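You operate a simulated robot arm through the tools that you are given. There is no shell and no other tool. Be economical: measure what you need, move in short steps, check, and stop when the job is done.

Carry out the task below with a simulated two-armed robot. There is one attempt and no reset: what you move stays moved.

Task
Hold the wooden tray on the top of the small table steady with one hand, lift the blue band roll out of it with the other and set it down on the top of the small table.
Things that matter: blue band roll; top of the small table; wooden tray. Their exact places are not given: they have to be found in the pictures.

The check looks at the end state, three seconds after you hand in, the way a careful person would. Anything else that was tipped, shoved, dropped, spilled or broken makes it a failure.

Robot
Two 6-joint arms with two-finger grippers on one trunk, on a base that drives. Base frame: it is fixed to the floor where the robot stands at the start and does not move with it; the origin is under the middle of the robot, x ahead of it, y to its left, z up; the surface under the hand at the start is at about z = 700. Lengths are in mm, angles in rad, forces in N, time in s.
The left shoulder is at the start at [61, 142, 850], the right one opposite. With the tool pointing down near the work surface each hand reaches from about 320 to 720 mm from the robot's upright axis, wherever it stands, measured 20 degrees to its own side. Places, roughly: top of the small table [600, 0, 700]. Payload 2.45 kg a hand.
The TCP of each hand is the grasp point between the finger pads, 26 mm short of the fingertips. In the tool frame z runs along the fingers and y along their closing line. Largest opening 96 mm; the body of the gripper starts 69 mm behind the TCP.
Orientation is that of the tool frame in the base frame, as a unit quaternion [w, x, y, z]. With the fingers straight down and closing along the base's y, the tool's x points along the base's -x, its y along +y and its z along -z.

Tools
- The arms move only by the tool move_arm. It takes "left_steps", "right_steps" or both (then of equal length, played together; a hand with none holds still); each is text: rows parted by semicolons, each of 7 numbers parted by spaces: the shift along the tool's x, y, z in mm, then the turn, a rotation vector about the tool's x, y, z in rad, then the closure, from 0 (fully open) to 1 (shut). In form: dx dy dz wx wy wz fingers; .... A call has 1 to 12 rows; each row shifts and turns the commanded pose from where the row before left it, along the tool's axes as they then stand. A row lasts 0.2 s, in which the tool goes at most 50 mm and 0.15 rad; a call with a longer step from one row to the next is refused whole, and so is a gripper value outside its range. A pose out of reach is approached as far as the arm can. The call stops where the force on the tool passes 40 N (or 10 N more than at its start, if that is more) or the arm is blocked; 0.2 s more then pass. Each finger halts on what it meets, pressing with about 38 N; the grip force reading is that of the motor and also rises with nothing between the fingers. The clock runs only during rows and for 0.2 s after the last one: add rows that do not move to give the fingers time. The reply holds the time, the measured pose of the TCP, the force on the tool along the base axes, the opening and the grip force, in the units named above and with some noise, with the torque about the TCP (base axes, N m) and any sound that the robot's microphone picked up.
- Cameras (640 x 400 px; columns grow to the right, rows downward): "scene" is now at [130.8, -12.1, 1442.5]; the picture's right is [-0.18, -0.98, 0.00], its down [-0.83, 0.15, -0.53] and it looks along [0.52, -0.10, -0.85] (base axes); focal length 253 px, centre (320, 200). "left" rides on the left gripper at [82, -3, -98] in its tool frame; the picture's right is [0.04, 1.00, 0.00], its down [-0.73, 0.03, -0.68] and it looks along [-0.68, 0.03, 0.73] (tool axes); focal length 256 px, centre (320, 200). "right" rides on the right gripper at [81, 3, -98] in its tool frame; the picture's right is [-0.04, 1.00, 0.00], its down [-0.73, -0.03, -0.68] and it looks along [-0.68, -0.03, 0.73] (tool axes); focal length 256 px, centre (320, 200).
- snapshot(camera): a new picture of that camera. The clock stands still meanwhile.
- lift_body(by): slides the trunk up (or, below 0, down) by that many mm; the arms and the scene camera ride with it, the base frame stays. It gives what a move gives, with no picture.
- base_move(legs): drives the robot by 1 to 6 legs, each [ahead, turn to the left] in mm and rad, along the robot's own axes; the way and the turn of a leg run together, so that a leg with both is an arc; at most 1500 mm and 3.142 rad a leg. The arms and the cameras ride along, it lands a little off, and it stops where it bumps. It gives what a move gives.
- turn_head(pan, tilt): turns the head with the scene camera to pan (to the left, within 1.501 rad either way) and tilt (down, from -0.506 to 1.204), counted from straight ahead of the robot. It gives what a move gives.
- point_at(camera, pixels): for up to 12 pixels [column, row] of the newest picture of that camera ("zoom" is the newest enlarged one), the place [x, y, z] in the base frame of the surface seen there, good to about 2 mm. The clock stands still meanwhile.
- enlarge(camera, box): a new picture of the part [left, top, right, bottom] of that camera's present view, enlarged. The clock stands still meanwhile.
- hand_in(): hands the job in; it is judged then, once.

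Go step by step. Measure first, check grasps and placings, and put right what went wrong. The budget is 80 turns and 78 pictures, counting those below and the enlarged ones. Unless the task says otherwise, let go and move clear before handing in, and close with one line.

The tools are called after "Emit:" as a command line: name --argument value ..., lists and objects as JSON in quotes. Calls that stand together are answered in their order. move_arm: Moves the arms, as the interface text tells. Its arguments: {"type":"object","properties":{"left_steps":{"type":"string"},"right_steps":{"type":"string"}},"required":[]} The other tools are called the same way: lift_body (by) slides the trunk up or down; base_move (legs) drives the base; turn_head (pan, tilt) turns the head that bears the scene camera; snapshot (camera) takes a picture; point_at (camera, pixels) gives the place of the surface under pixels of a picture; enlarge (camera, box) takes an enlarged picture of a part of a camera's view; hand_in () hands the job in.

At the start:

```text
clock: 0.0
left_tcp_pos: [572.4, 241.8, 1014.8]
left_ee_rot: [0.0, 0.004, 1.0, -0.001]
left_ft_force: [-0.5, 0.6, 0.2]
left_moment: [-0.03, 0.01, 0.0]
left_width: 95.8
left_finger_force: 0.0
right_tcp_pos: [548.9, -194.4, 1023.6]
right_ee_rot: [0.0, 0.003, 1.0, 0.0]
right_ft_force: [-0.3, -0.8, -1.2]
right_moment: [-0.03, 0.0, -0.01]
right_width: 96.0
right_finger_force: 0.1
trunk travel left (down, up): [-475.0, 115.0]
robot x, y, heading: [-1.5, 1.1, -0.002]
head pan, tilt: [-0.183, 1.011]
```

scene: 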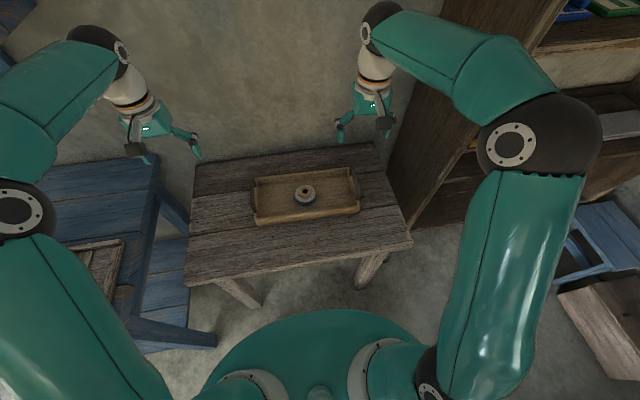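
right: 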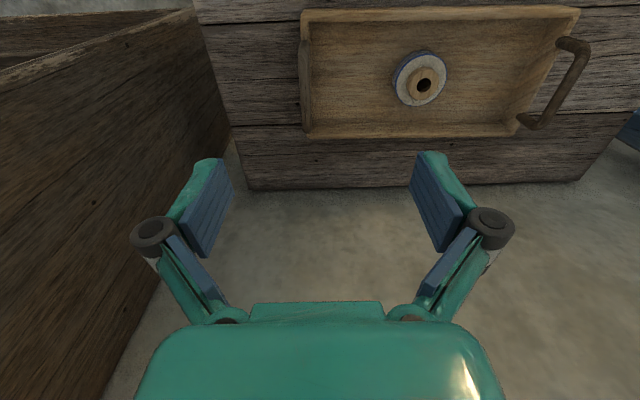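
left: 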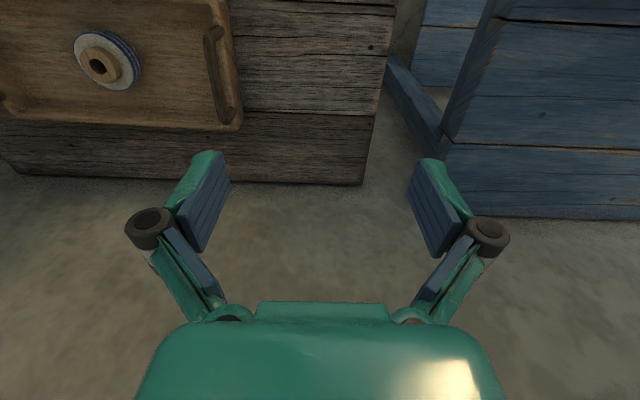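

The scene picture shows the tray around (305,195) with the roll in it at (305,194). I'll enlarge that area to measure it.

Emit:
enlarge --camera "scene" --box '[180, 130, 420, 280]'

Emit:
point_at --camera "right" --pixels '[[412, 72], [440, 78], [424, 85], [398, 80], [433, 55], [420, 104], [350, 80], [572, 80], [305, 90], [400, 134], [440, 12], [400, 160]]'

```text
2.67 times, centred on (300, 205) of scene
```

zoom: 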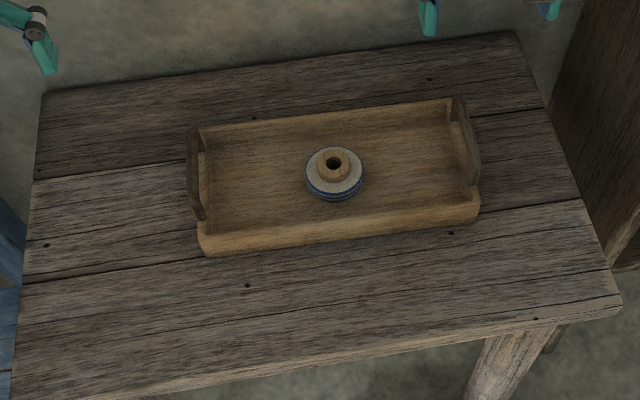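

```text
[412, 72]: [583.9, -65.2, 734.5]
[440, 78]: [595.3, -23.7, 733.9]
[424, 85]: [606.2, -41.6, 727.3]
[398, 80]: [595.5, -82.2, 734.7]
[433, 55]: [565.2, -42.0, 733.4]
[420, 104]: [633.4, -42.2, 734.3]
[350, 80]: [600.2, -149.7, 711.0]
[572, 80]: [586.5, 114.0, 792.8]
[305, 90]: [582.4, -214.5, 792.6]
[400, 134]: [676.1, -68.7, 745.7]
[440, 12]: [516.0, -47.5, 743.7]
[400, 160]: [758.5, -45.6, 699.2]
```

The tray spans roughly x 516–676 and y −215–114, with its floor at 711, rim at 745 and handles at 793. The roll is near (600,−50). I'll take closer measurements of the roll and handles.

Emit:
enlarge --camera "right" --box '[360, 30, 488, 110]'

Emit:
point_at --camera "right" --pixels '[[562, 45], [588, 45], [524, 120], [537, 125], [579, 60], [563, 95], [303, 50], [303, 120], [310, 135], [510, 135], [575, 10], [306, 14]]'

```text
5.00 times, centred on (424, 70) of right
```

zoom: 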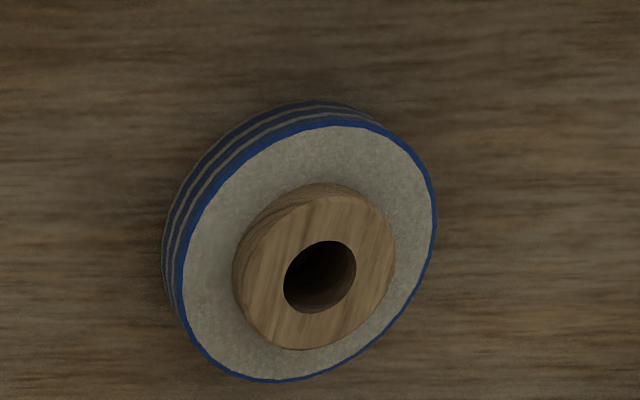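

```text
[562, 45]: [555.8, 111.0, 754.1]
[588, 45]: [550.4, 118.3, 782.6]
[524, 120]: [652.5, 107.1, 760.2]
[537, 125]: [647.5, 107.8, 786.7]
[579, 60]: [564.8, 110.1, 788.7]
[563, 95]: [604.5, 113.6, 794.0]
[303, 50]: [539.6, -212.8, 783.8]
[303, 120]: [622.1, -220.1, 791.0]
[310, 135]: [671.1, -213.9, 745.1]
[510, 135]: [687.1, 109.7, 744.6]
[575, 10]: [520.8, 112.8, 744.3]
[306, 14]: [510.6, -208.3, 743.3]
```

Emit:
point_at --camera "zoom" --pixels '[[190, 290], [430, 210], [335, 132], [280, 375], [340, 205], [295, 338], [255, 270], [380, 245], [320, 275], [175, 240], [310, 105]]'

Emit:
snapshot --camera "left"

Emit:
point_at --camera "left" --pixels '[[209, 30], [222, 75], [226, 120], [228, 60], [213, 75], [222, 10], [242, 126], [300, 60], [300, 150]]'

```text
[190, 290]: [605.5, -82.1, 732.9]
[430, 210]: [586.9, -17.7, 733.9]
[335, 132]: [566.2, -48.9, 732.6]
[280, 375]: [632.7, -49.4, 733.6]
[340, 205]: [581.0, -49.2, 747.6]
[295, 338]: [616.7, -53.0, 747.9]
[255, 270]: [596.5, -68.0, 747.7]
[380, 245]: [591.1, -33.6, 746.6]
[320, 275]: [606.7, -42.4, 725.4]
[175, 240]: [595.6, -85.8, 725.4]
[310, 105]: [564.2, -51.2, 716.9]
```

```text
72 pictures are left
```

left: 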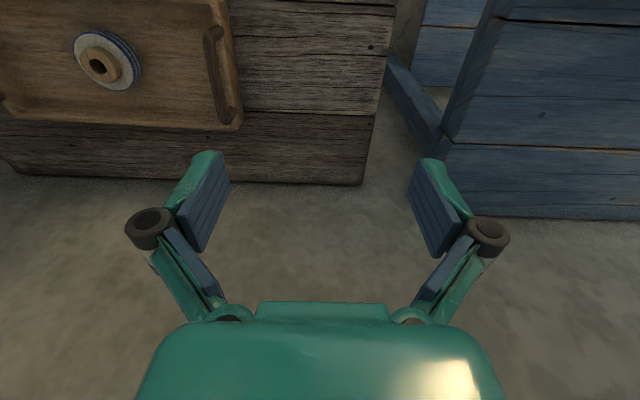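

```text
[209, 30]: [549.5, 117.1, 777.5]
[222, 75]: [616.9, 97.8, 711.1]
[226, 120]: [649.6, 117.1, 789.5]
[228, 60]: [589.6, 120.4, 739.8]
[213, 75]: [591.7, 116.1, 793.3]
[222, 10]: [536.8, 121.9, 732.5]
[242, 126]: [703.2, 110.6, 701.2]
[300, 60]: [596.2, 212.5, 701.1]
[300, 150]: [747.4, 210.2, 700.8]
```

The roll is a disc about 68 mm across centred near (599,−50), with its top at 733 and its hub at 747. The left handle is at about (600,115) with its top at 793. I'll move both hands above their targets.

Emit:
move_arm --left_steps "-5.6 -25.4 25 0 0 0.009 0; -5.6 -25.4 25 0 0 0.009 0; -5.6 -25.4 25 0 0 0.009 0; -5.6 -25.4 25 0 0 0.009 0; -5.6 -25.4 25 0 0 0.009 0; 0 0 0 0 0 0 0" --right_steps "-10 28.8 28.8 0 0 0 0; -10 28.8 28.8 0 0 0 0; -10 28.8 28.8 0 0 0 0; -10 28.8 28.8 0 0 0 0; -10 28.8 28.8 0 0 0 0; 0 0 0 0 0 0 0"

Emit:
snapshot --camera "left"

Emit:
snapshot --camera "right"

Emit:
snapshot --camera "scene"

Emit:
point_at --camera "scene" --pixels '[[300, 262], [300, 256], [300, 250], [300, 240], [300, 230], [370, 235], [200, 260]]'

```text
clock: 1.4
left_tcp_pos: [596.3, 111.6, 892.3]
left_ee_rot: [0.001, 0.026, 1.0, -0.001]
left_ft_force: [-0.1, -0.2, -0.1]
left_moment: [0.01, 0.02, 0.02]
left_width: 95.7
left_finger_force: 0.0
right_tcp_pos: [598.7, -50.8, 882.2]
right_ee_rot: [0.0, 0.004, 1.0, 0.001]
right_ft_force: [0.2, -0.1, -0.6]
right_moment: [0.03, 0.02, 0.0]
right_width: 95.9
right_finger_force: 0.1
trunk travel left (down, up): [-475.0, 115.0]
robot x, y, heading: [-3.9, -1.6, -0.002]
head pan, tilt: [-0.183, 1.011]
```

```text
71 pictures are left
```

left: 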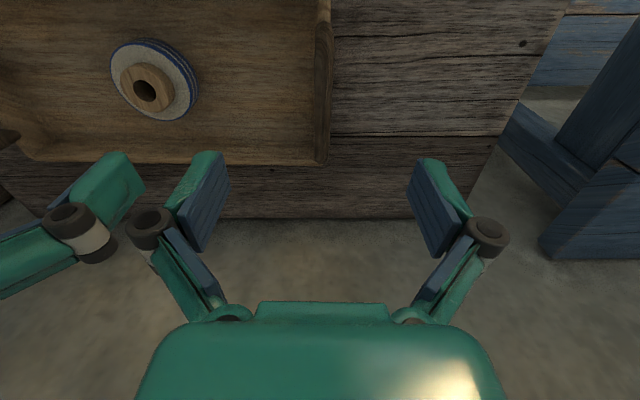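

```text
70 pictures are left
```

right: 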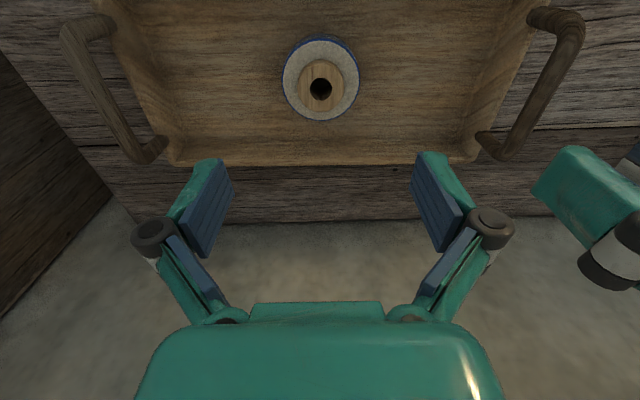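

```text
69 pictures are left
```

scene: 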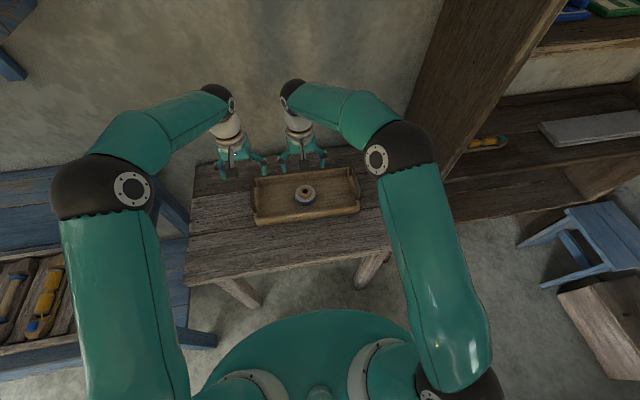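

```text
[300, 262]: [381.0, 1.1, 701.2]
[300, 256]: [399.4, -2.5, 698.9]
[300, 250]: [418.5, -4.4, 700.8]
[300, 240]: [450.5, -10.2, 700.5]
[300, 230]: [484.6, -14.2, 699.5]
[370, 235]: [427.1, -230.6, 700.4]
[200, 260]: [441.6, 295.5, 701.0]
```

Both hands are above their targets: the left handle is at column ~324 in the left view and the roll at (320,80) in the right. I'll measure the handle's thickness and position exactly.

Emit:
point_at --camera "left" --pixels '[[318, 60], [324, 60], [331, 60], [318, 90], [324, 90], [330, 90], [324, 30], [324, 140]]'

Emit:
point_at --camera "right" --pixels '[[285, 85], [357, 85], [321, 42], [321, 118], [545, 80], [535, 75], [556, 80]]'

Emit:
enlarge --camera "right" --box '[450, 0, 610, 170]'

```text
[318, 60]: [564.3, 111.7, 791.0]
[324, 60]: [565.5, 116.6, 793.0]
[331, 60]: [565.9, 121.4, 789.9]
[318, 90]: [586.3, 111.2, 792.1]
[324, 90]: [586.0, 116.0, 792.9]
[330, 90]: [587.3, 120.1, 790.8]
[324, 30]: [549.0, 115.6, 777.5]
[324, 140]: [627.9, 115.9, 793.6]
```

```text
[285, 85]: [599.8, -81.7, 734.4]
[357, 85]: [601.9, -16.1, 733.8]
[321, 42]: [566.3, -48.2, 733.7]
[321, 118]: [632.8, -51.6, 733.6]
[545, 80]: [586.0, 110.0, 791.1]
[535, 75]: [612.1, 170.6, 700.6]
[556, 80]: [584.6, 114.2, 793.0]
```

```text
2.35 times, centred on (530, 85) of right
```

zoom: 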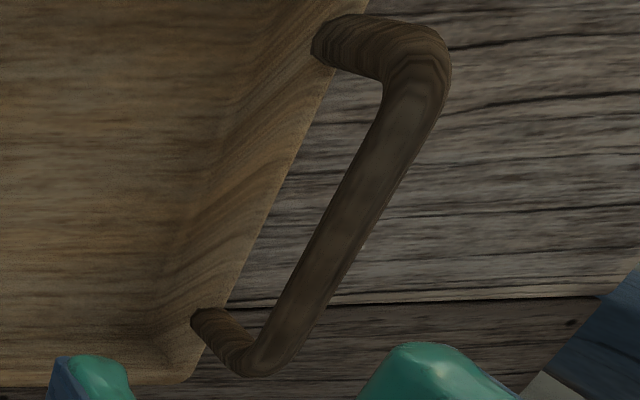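

The handle rod is centred at y≈115.8 with its top at 793, and the tray wall below it reaches 745. I'll lower the left hand around the rod to z≈784 and close it.

Emit:
move_arm --left_steps "-1 1 27 0 0 0 0; -1 1 27 0 0 0 0; -1 1 27 0 0 0 0; -1 1 27 0 0 0 0; 0 0 0 0 0 0 0; 0 0 0 0 0 0 0.6; 0 0 0 0 0 0 0.6; 0 0 0 0 0 0 0.6; 0 0 0 0 0 0 0.6"

Emit:
snapshot --camera "left"

```text
clock: 3.4
left_tcp_pos: [601.2, 115.7, 782.0]
left_ee_rot: [0.0, 0.027, 1.0, -0.001]
left_ft_force: [0.7, 0.1, 0.3]
left_moment: [0.0, -0.02, -0.04]
left_width: 38.5
left_finger_force: 0.0
right_tcp_pos: [599.7, -51.5, 881.3]
right_ee_rot: [0.0, 0.004, 1.0, 0.0]
right_ft_force: [-0.6, 0.3, 0.6]
right_moment: [-0.01, 0.01, 0.0]
right_width: 95.8
right_finger_force: 0.0
trunk travel left (down, up): [-475.0, 115.0]
robot x, y, heading: [-2.3, -5.8, -0.003]
head pan, tilt: [-0.183, 1.011]
```

```text
67 pictures are left
```

left: 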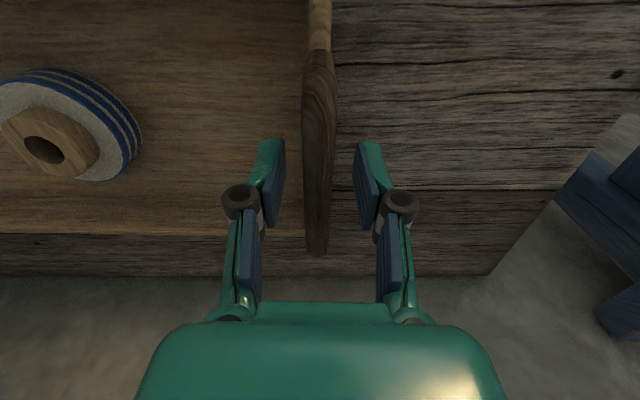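

The rod at column ~319 sits between the fingers at 283 and 357, so it is centred. I'll close on it.

Emit:
move_arm --left_steps "0 0 0 0 0 0 0.75; 0 0 0 0 0 0 0.9; 0 0 0 0 0 0 1; 0 0 0 0 0 0 1; 0 0 0 0 0 0 1"

Emit:
snapshot --camera "right"

Emit:
point_at --camera "right" --pixels '[[285, 85], [357, 85], [321, 42], [321, 118]]'

```text
clock: 4.6
left_tcp_pos: [600.6, 116.5, 782.9]
left_ee_rot: [0.0, 0.027, 1.0, 0.0]
left_ft_force: [1.4, -0.4, 0.4]
left_moment: [0.02, 0.1, 0.53]
left_width: 11.9
left_finger_force: 38.1
right_tcp_pos: [599.5, -52.5, 881.4]
right_ee_rot: [-0.001, 0.003, 1.0, -0.001]
right_ft_force: [-0.2, 0.6, 0.2]
right_moment: [0.03, -0.02, -0.03]
right_width: 95.8
right_finger_force: 0.2
trunk travel left (down, up): [-475.0, 115.0]
robot x, y, heading: [1.4, 2.6, 0.0]
head pan, tilt: [-0.183, 1.011]
```

```text
66 pictures are left
```

right: 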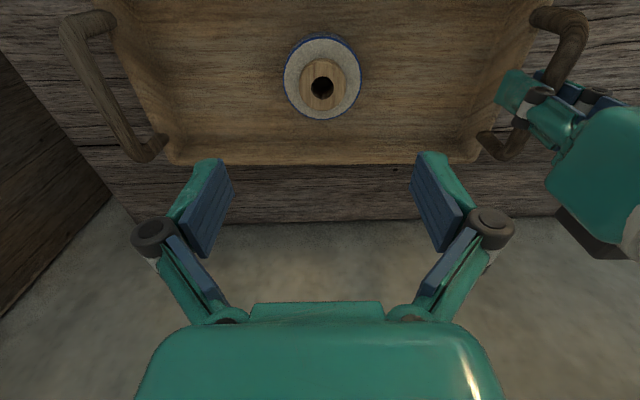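

```text
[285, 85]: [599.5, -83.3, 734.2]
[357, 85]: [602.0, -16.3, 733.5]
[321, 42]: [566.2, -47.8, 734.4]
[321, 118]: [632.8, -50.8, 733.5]
```

The left hand grips the rod (11.9 mm wide, 38 N). The roll's centre is at about (599.5,−49.5), so I'll lower the right hand around it to z≈742.

Emit:
move_arm --right_steps "0 1 30 0 0 0 0; 0 1 30 0 0 0 0; 0 1 30 0 0 0 0; 0 0 25 0 0 0 0; 0 0 15 0 0 0 0; 0 0 9 0 0 0 0; 0 0 0 0 0 0 0" --left_steps "0 0 0 0 0 0 1; 0 0 0 0 0 0 1; 0 0 0 0 0 0 1; 0 0 0 0 0 0 1; 0 0 0 0 0 0 1; 0 0 0 0 0 0 1; 0 0 0 0 0 0 1"

Emit:
snapshot --camera "right"

```text
clock: 6.2
left_tcp_pos: [600.6, 115.8, 783.4]
left_ee_rot: [0.0, 0.027, 1.0, -0.001]
left_ft_force: [0.7, 0.7, 1.8]
left_moment: [0.0, 0.13, 0.49]
left_width: 12.2
left_finger_force: 38.1
right_tcp_pos: [598.7, -48.3, 740.6]
right_ee_rot: [-0.001, 0.004, 1.0, 0.0]
right_ft_force: [-0.8, -0.3, -0.9]
right_moment: [0.01, 0.0, 0.02]
right_width: 96.1
right_finger_force: 0.0
trunk travel left (down, up): [-475.0, 115.0]
robot x, y, heading: [0.1, 0.1, 0.002]
head pan, tilt: [-0.183, 1.011]
```

```text
65 pictures are left
```

right: 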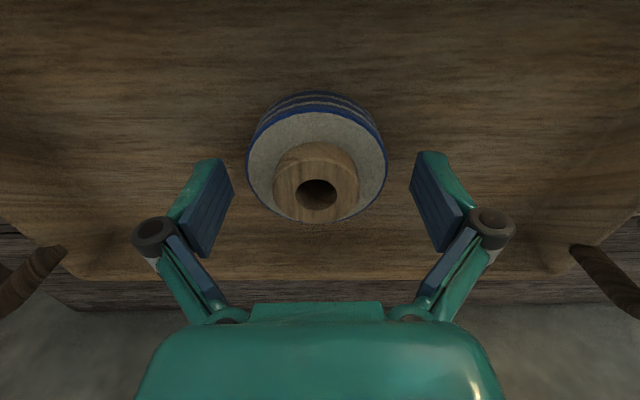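

The roll at column 317 lies between the fingers, whose midpoint is about 321. I'll close on it.

Emit:
move_arm --right_steps "0 -1 0 0 0 0 0.2; 0 0 0 0 0 0 0.35; 0 0 0 0 0 0 0.5; 0 0 0 0 0 0 0.6; 0 0 0 0 0 0 0.6" --left_steps "0 0 0 0 0 0 1; 0 0 0 0 0 0 1; 0 0 0 0 0 0 1; 0 0 0 0 0 0 1; 0 0 0 0 0 0 1"

Emit:
snapshot --camera "right"

```text
clock: 7.4
left_tcp_pos: [599.1, 115.4, 783.3]
left_ee_rot: [-0.001, 0.027, 1.0, -0.001]
left_ft_force: [1.9, 0.8, 0.2]
left_moment: [0.0, 0.02, 0.48]
left_width: 12.1
left_finger_force: 38.1
right_tcp_pos: [599.1, -48.4, 741.4]
right_ee_rot: [0.0, 0.004, 1.0, 0.0]
right_ft_force: [-0.4, 0.4, 4.0]
right_moment: [0.16, 0.04, 0.03]
right_width: 66.9
right_finger_force: 38.1
trunk travel left (down, up): [-475.0, 115.0]
robot x, y, heading: [-0.8, 0.8, 0.0]
head pan, tilt: [-0.183, 1.011]
```

```text
64 pictures are left
```

right: 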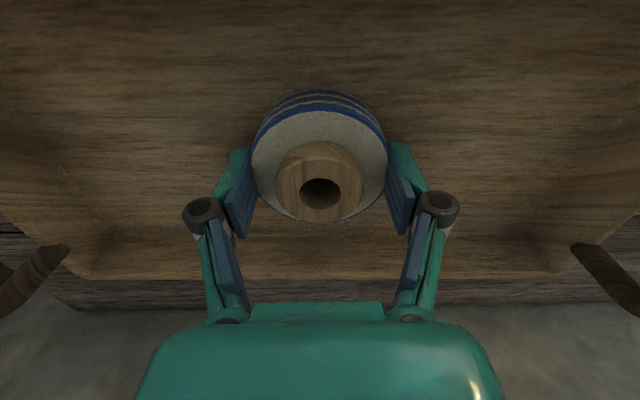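

The roll is gripped (66.9 mm, 38 N). I'll lift it straight up.

Emit:
move_arm --right_steps "0 0 -6 0 0 0 0.7; 0 0 -12 0 0 0 0.7; 0 0 -20 0 0 0 0.7; 0 0 -20 0 0 0 0.7; 0 0 -20 0 0 0 0.7; 0 0 -12 0 0 0 0.7; 0 0 0 0 0 0 0.7" --left_steps "0 0 0 0 0 0 1; 0 0 0 0 0 0 1; 0 0 0 0 0 0 1; 0 0 0 0 0 0 1; 0 0 0 0 0 0 1; 0 0 0 0 0 0 1; 0 0 0 0 0 0 1"

Emit:
snapshot --camera "right"

```text
clock: 9.0
left_tcp_pos: [600.4, 116.1, 782.6]
left_ee_rot: [0.0, 0.027, 1.0, -0.001]
left_ft_force: [0.7, 0.2, 1.2]
left_moment: [0.0, -0.04, 0.37]
left_width: 12.0
left_finger_force: 38.0
right_tcp_pos: [599.2, -47.9, 831.3]
right_ee_rot: [0.0, 0.004, 1.0, 0.0]
right_ft_force: [-0.5, 0.4, -0.4]
right_moment: [0.0, -0.01, 0.01]
right_width: 66.6
right_finger_force: 37.9
trunk travel left (down, up): [-475.0, 115.0]
robot x, y, heading: [-3.3, -0.8, 0.005]
head pan, tilt: [-0.183, 1.011]
```

```text
63 pictures are left
```

right: 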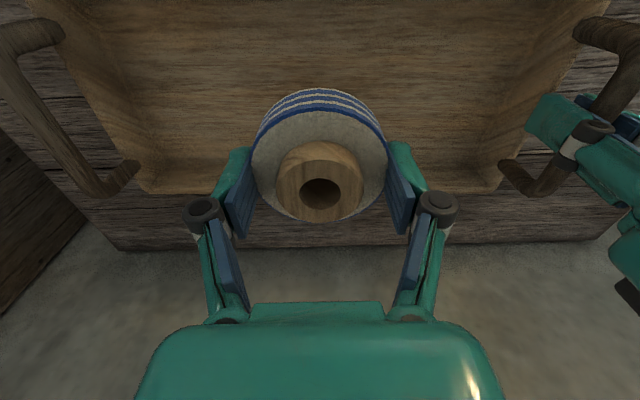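

The roll came up cleanly and the tray stayed put. I'll carry the roll over the free tabletop to about (445,−70), between the table edge at x≈375 and the tray at x≈512.

Emit:
move_arm --right_steps "20 -3 0 0 0 0 0.7; 30 -4 0 0 0 0 0.7; 32 -5 0 0 0 0 0.7; 32 -4 0 0 0 0 0.7; 25 -3 0 0 0 0 0.7; 15 -3 0 0 0 0 0.7; 0 0 0 0 0 0 0.7; 0 0 0 0 0 0 0.7" --left_steps "0 0 0 0 0 0 1; 0 0 0 0 0 0 1; 0 0 0 0 0 0 1; 0 0 0 0 0 0 1; 0 0 0 0 0 0 1; 0 0 0 0 0 0 1; 0 0 0 0 0 0 1; 0 0 0 0 0 0 1"

Emit:
snapshot --camera "scene"

Emit:
snapshot --camera "right"

```text
clock: 10.8
left_tcp_pos: [599.9, 115.1, 783.6]
left_ee_rot: [0.0, 0.027, 1.0, -0.001]
left_ft_force: [-0.6, -0.2, -0.1]
left_moment: [0.05, -0.07, 0.33]
left_width: 11.9
left_finger_force: 37.8
right_tcp_pos: [444.7, -69.1, 830.9]
right_ee_rot: [0.0, 0.004, 1.0, -0.001]
right_ft_force: [0.2, 0.6, -1.6]
right_moment: [0.0, -0.01, -0.02]
right_width: 66.5
right_finger_force: 37.8
trunk travel left (down, up): [-475.0, 115.0]
robot x, y, heading: [3.1, -2.2, -0.002]
head pan, tilt: [-0.183, 1.011]
```

```text
62 pictures are left
```

scene: 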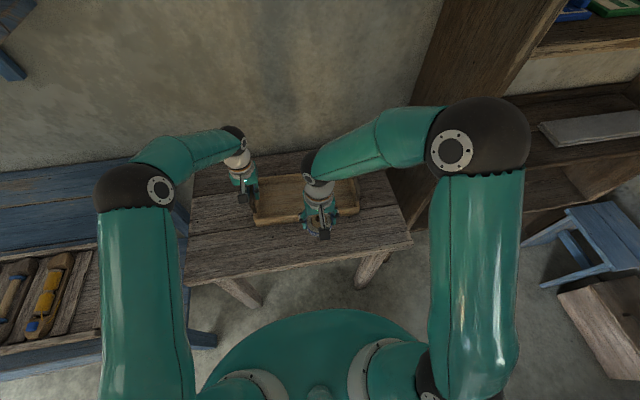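

```text
61 pictures are left
```

right: 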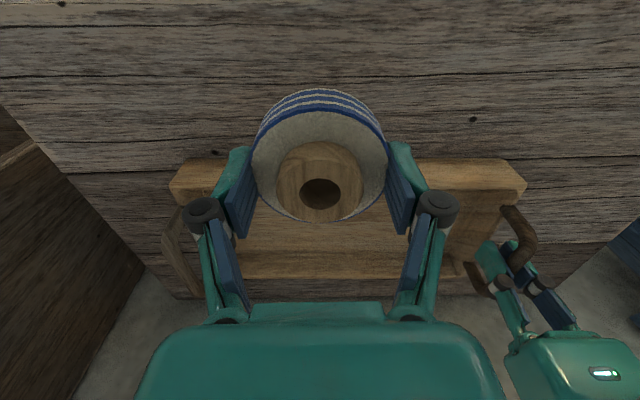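

The roll hangs over free tabletop in front of the tray and the spot is clear. I'll lower it until its bottom is just above the surface.

Emit:
move_arm --right_steps "0 0 20 0 0 0 0.7; 0 0 25 0 0 0 0.7; 0 0 25 0 0 0 0.7; 0 0 15 0 0 0 0.7; 0 0 8 0 0 0 0.7; 0 0 4 0 0 0 0.7; 0 0 0 0 0 0 0.7" --left_steps "0 0 0 0 0 0 1; 0 0 0 0 0 0 1; 0 0 0 0 0 0 1; 0 0 0 0 0 0 1; 0 0 0 0 0 0 1; 0 0 0 0 0 0 1; 0 0 0 0 0 0 1"

Emit:
snapshot --camera "right"

```text
clock: 12.4
left_tcp_pos: [600.0, 117.0, 783.0]
left_ee_rot: [0.0, 0.027, 1.0, 0.0]
left_ft_force: [-0.1, 0.4, -0.3]
left_moment: [0.02, 0.08, 0.26]
left_width: 12.0
left_finger_force: 38.3
right_tcp_pos: [444.2, -68.5, 732.2]
right_ee_rot: [0.0, 0.004, 1.0, 0.0]
right_ft_force: [-0.6, 0.3, -0.5]
right_moment: [-0.02, -0.02, 0.01]
right_width: 66.8
right_finger_force: 38.5
trunk travel left (down, up): [-475.0, 115.0]
robot x, y, heading: [2.6, -5.1, 0.002]
head pan, tilt: [-0.183, 1.011]
```

```text
60 pictures are left
```

right: 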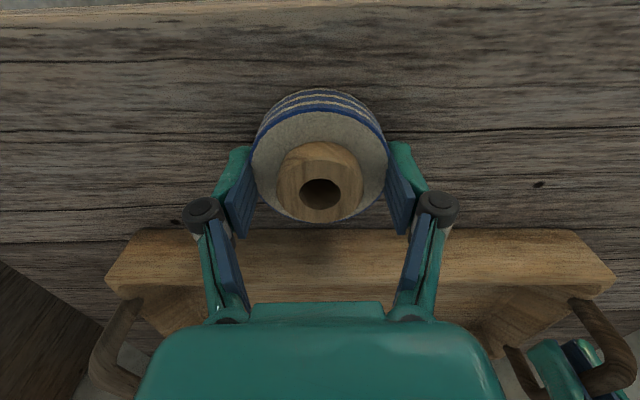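

There is no contact force yet, so the roll is still a millimetre or so above the surface. I'll go down in tiny steps and watch the force.

Emit:
move_arm --right_steps "0 0 1 0 0 0 0.7; 0 0 0 0 0 0 0.7"

```text
clock: 13.0
left_tcp_pos: [599.7, 115.8, 781.8]
left_ee_rot: [0.0, 0.027, 1.0, -0.001]
left_ft_force: [0.7, 0.7, -0.2]
left_moment: [0.01, 0.01, 0.28]
left_width: 12.1
left_finger_force: 38.5
right_tcp_pos: [444.9, -69.5, 732.4]
right_ee_rot: [0.0, 0.004, 1.0, 0.0]
right_ft_force: [0.5, 0.4, -0.5]
right_moment: [-0.01, 0.04, -0.03]
right_width: 66.9
right_finger_force: 38.2
trunk travel left (down, up): [-475.0, 115.0]
robot x, y, heading: [2.0, 0.7, 0.001]
head pan, tilt: [-0.183, 1.011]
```

Emit:
move_arm --right_steps "0 0 1 0 0 0 0.7; 0 0 0 0 0 0 0.7"

```text
clock: 13.6
left_tcp_pos: [600.6, 115.5, 783.5]
left_ee_rot: [0.0, 0.027, 1.0, -0.001]
left_ft_force: [0.5, 0.8, -0.3]
left_moment: [0.01, 0.03, 0.28]
left_width: 12.0
left_finger_force: 38.2
right_tcp_pos: [444.3, -68.7, 730.1]
right_ee_rot: [-0.001, 0.004, 1.0, 0.0]
right_ft_force: [0.1, 0.0, -1.6]
right_moment: [0.03, 0.0, -0.01]
right_width: 66.9
right_finger_force: 37.8
trunk travel left (down, up): [-475.0, 115.0]
robot x, y, heading: [3.2, 0.7, -0.001]
head pan, tilt: [-0.183, 1.011]
```

Still no clear contact, so I'll lower it another millimetre or two.

Emit:
move_arm --right_steps "0 0 1 0 0 0 0.7; 0 0 0 0 0 0 0.7"

Emit:
enlarge --camera "right" --box '[220, 70, 420, 195]'

```text
clock: 14.2
left_tcp_pos: [600.0, 116.2, 783.3]
left_ee_rot: [0.0, 0.027, 1.0, 0.0]
left_ft_force: [1.5, 0.0, 0.1]
left_moment: [0.01, 0.07, 0.29]
left_width: 12.2
left_finger_force: 38.0
right_tcp_pos: [443.9, -70.3, 730.6]
right_ee_rot: [0.0, 0.003, 1.0, 0.0]
right_ft_force: [-1.9, -1.8, 4.8]
right_moment: [0.14, 0.12, 0.07]
right_width: 67.1
right_finger_force: 38.5
trunk travel left (down, up): [-475.0, 115.0]
robot x, y, heading: [-0.2, -1.0, 0.003]
head pan, tilt: [-0.183, 1.011]
```

```text
3.20 times, centred on (320, 132) of right
```

zoom: 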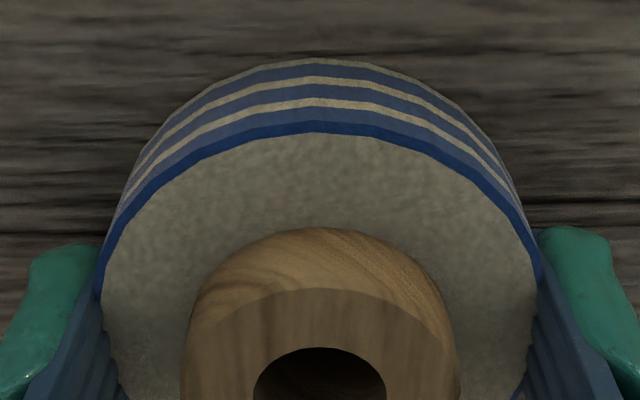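

The upward force of 4.8 N shows the roll is touching the table. I'll open the right hand gently, then fully, and rise.

Emit:
move_arm --right_steps "0 0 0 0 0 0 0.25; 0 0 0 0 0 0 0.1; 0 0 0 0 0 0 0; 0 0 0 0 0 0 0; 0 0 -15 0 0 0 0; 0 0 -30 0 0 0 0; 0 0 -35 0 0 0 0; 0 0 -35 0 0 0 0; 0 0 -35 0 0 0 0; 0 0 0 0 0 0 0"

Emit:
snapshot --camera "right"

Emit:
point_at --camera "right" --pixels '[[320, 60], [290, 80], [350, 80]]'

```text
clock: 16.4
left_tcp_pos: [600.3, 115.0, 783.1]
left_ee_rot: [0.0, 0.027, 1.0, -0.001]
left_ft_force: [0.8, 0.9, -0.5]
left_moment: [-0.03, 0.0, 0.18]
left_width: 11.9
left_finger_force: 37.9
right_tcp_pos: [447.1, -70.0, 879.7]
right_ee_rot: [-0.001, 0.003, 1.0, 0.0]
right_ft_force: [0.6, 0.0, -0.6]
right_moment: [-0.01, 0.0, 0.01]
right_width: 95.6
right_finger_force: 0.0
trunk travel left (down, up): [-475.0, 115.0]
robot x, y, heading: [0.0, -0.1, 0.002]
head pan, tilt: [-0.183, 1.011]
```

```text
58 pictures are left
```

right: 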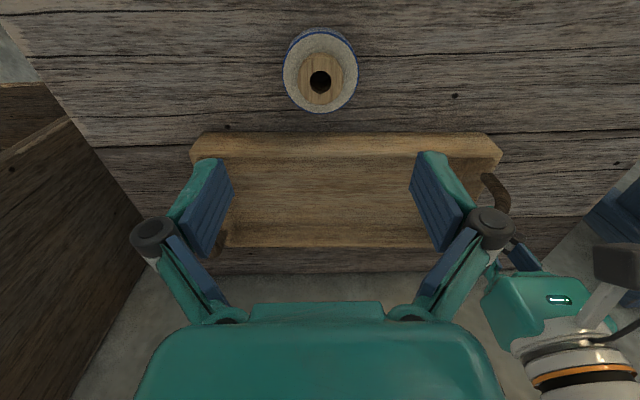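

```text
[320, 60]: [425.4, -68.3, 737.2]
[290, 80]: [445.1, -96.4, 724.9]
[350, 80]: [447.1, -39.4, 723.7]
```

The roll stands free and flat on the table near (445,−69), with its top at 724. Now I'll open the left hand and raise it clear.

Emit:
move_arm --left_steps "0 0 0 0 0 0 0.8; 0 0 0 0 0 0 0.6; 0 0 0 0 0 0 0.4; 0 0 0 0 0 0 0.2; 0 0 0 0 0 0 0.2; 0 0 -20 0 0 0 0.2; 0 0 -30 0 0 0 0.2; 0 0 -35 0 0 0 0.2; 0 0 -35 0 0 0 0.2; 0 0 0 0 0 0 0.2"

Emit:
snapshot --camera "left"

Emit:
snapshot --camera "scene"

Emit:
point_at --camera "left" --pixels '[[324, 60], [324, 90], [324, 140]]'

```text
clock: 18.6
left_tcp_pos: [600.3, 117.8, 904.4]
left_ee_rot: [0.0, 0.027, 1.0, -0.001]
left_ft_force: [0.0, 0.5, 0.9]
left_moment: [0.02, 0.0, 0.0]
left_width: 76.8
left_finger_force: 0.1
right_tcp_pos: [448.8, -70.2, 880.3]
right_ee_rot: [-0.001, 0.004, 1.0, 0.0]
right_ft_force: [0.0, 0.4, -0.2]
right_moment: [-0.03, 0.03, -0.06]
right_width: 96.0
right_finger_force: 0.1
trunk travel left (down, up): [-475.0, 115.0]
robot x, y, heading: [2.0, 0.2, -0.002]
head pan, tilt: [-0.183, 1.011]
```

```text
57 pictures are left
```

left: 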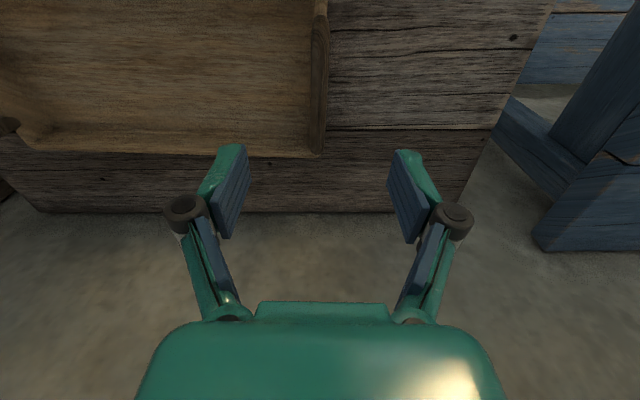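

```text
56 pictures are left
```

scene: 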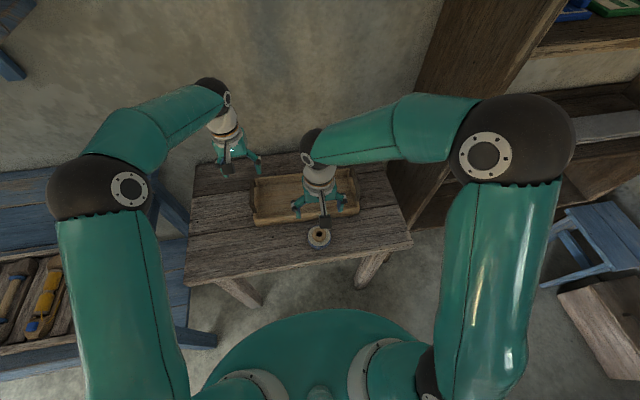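

```text
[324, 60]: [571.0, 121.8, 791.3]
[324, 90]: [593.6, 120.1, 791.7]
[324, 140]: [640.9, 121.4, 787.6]
```

The roll stands on the tabletop at scene pixel (319,236), the tray has not moved, and both hands are open and clear. I'm handing in.

Emit:
hand_in

```text
The job is handed in.
```

The blue band roll is on top of the small table, in front of the tray; the left hand held the tray by its handle throughout, and the tray stayed in place.
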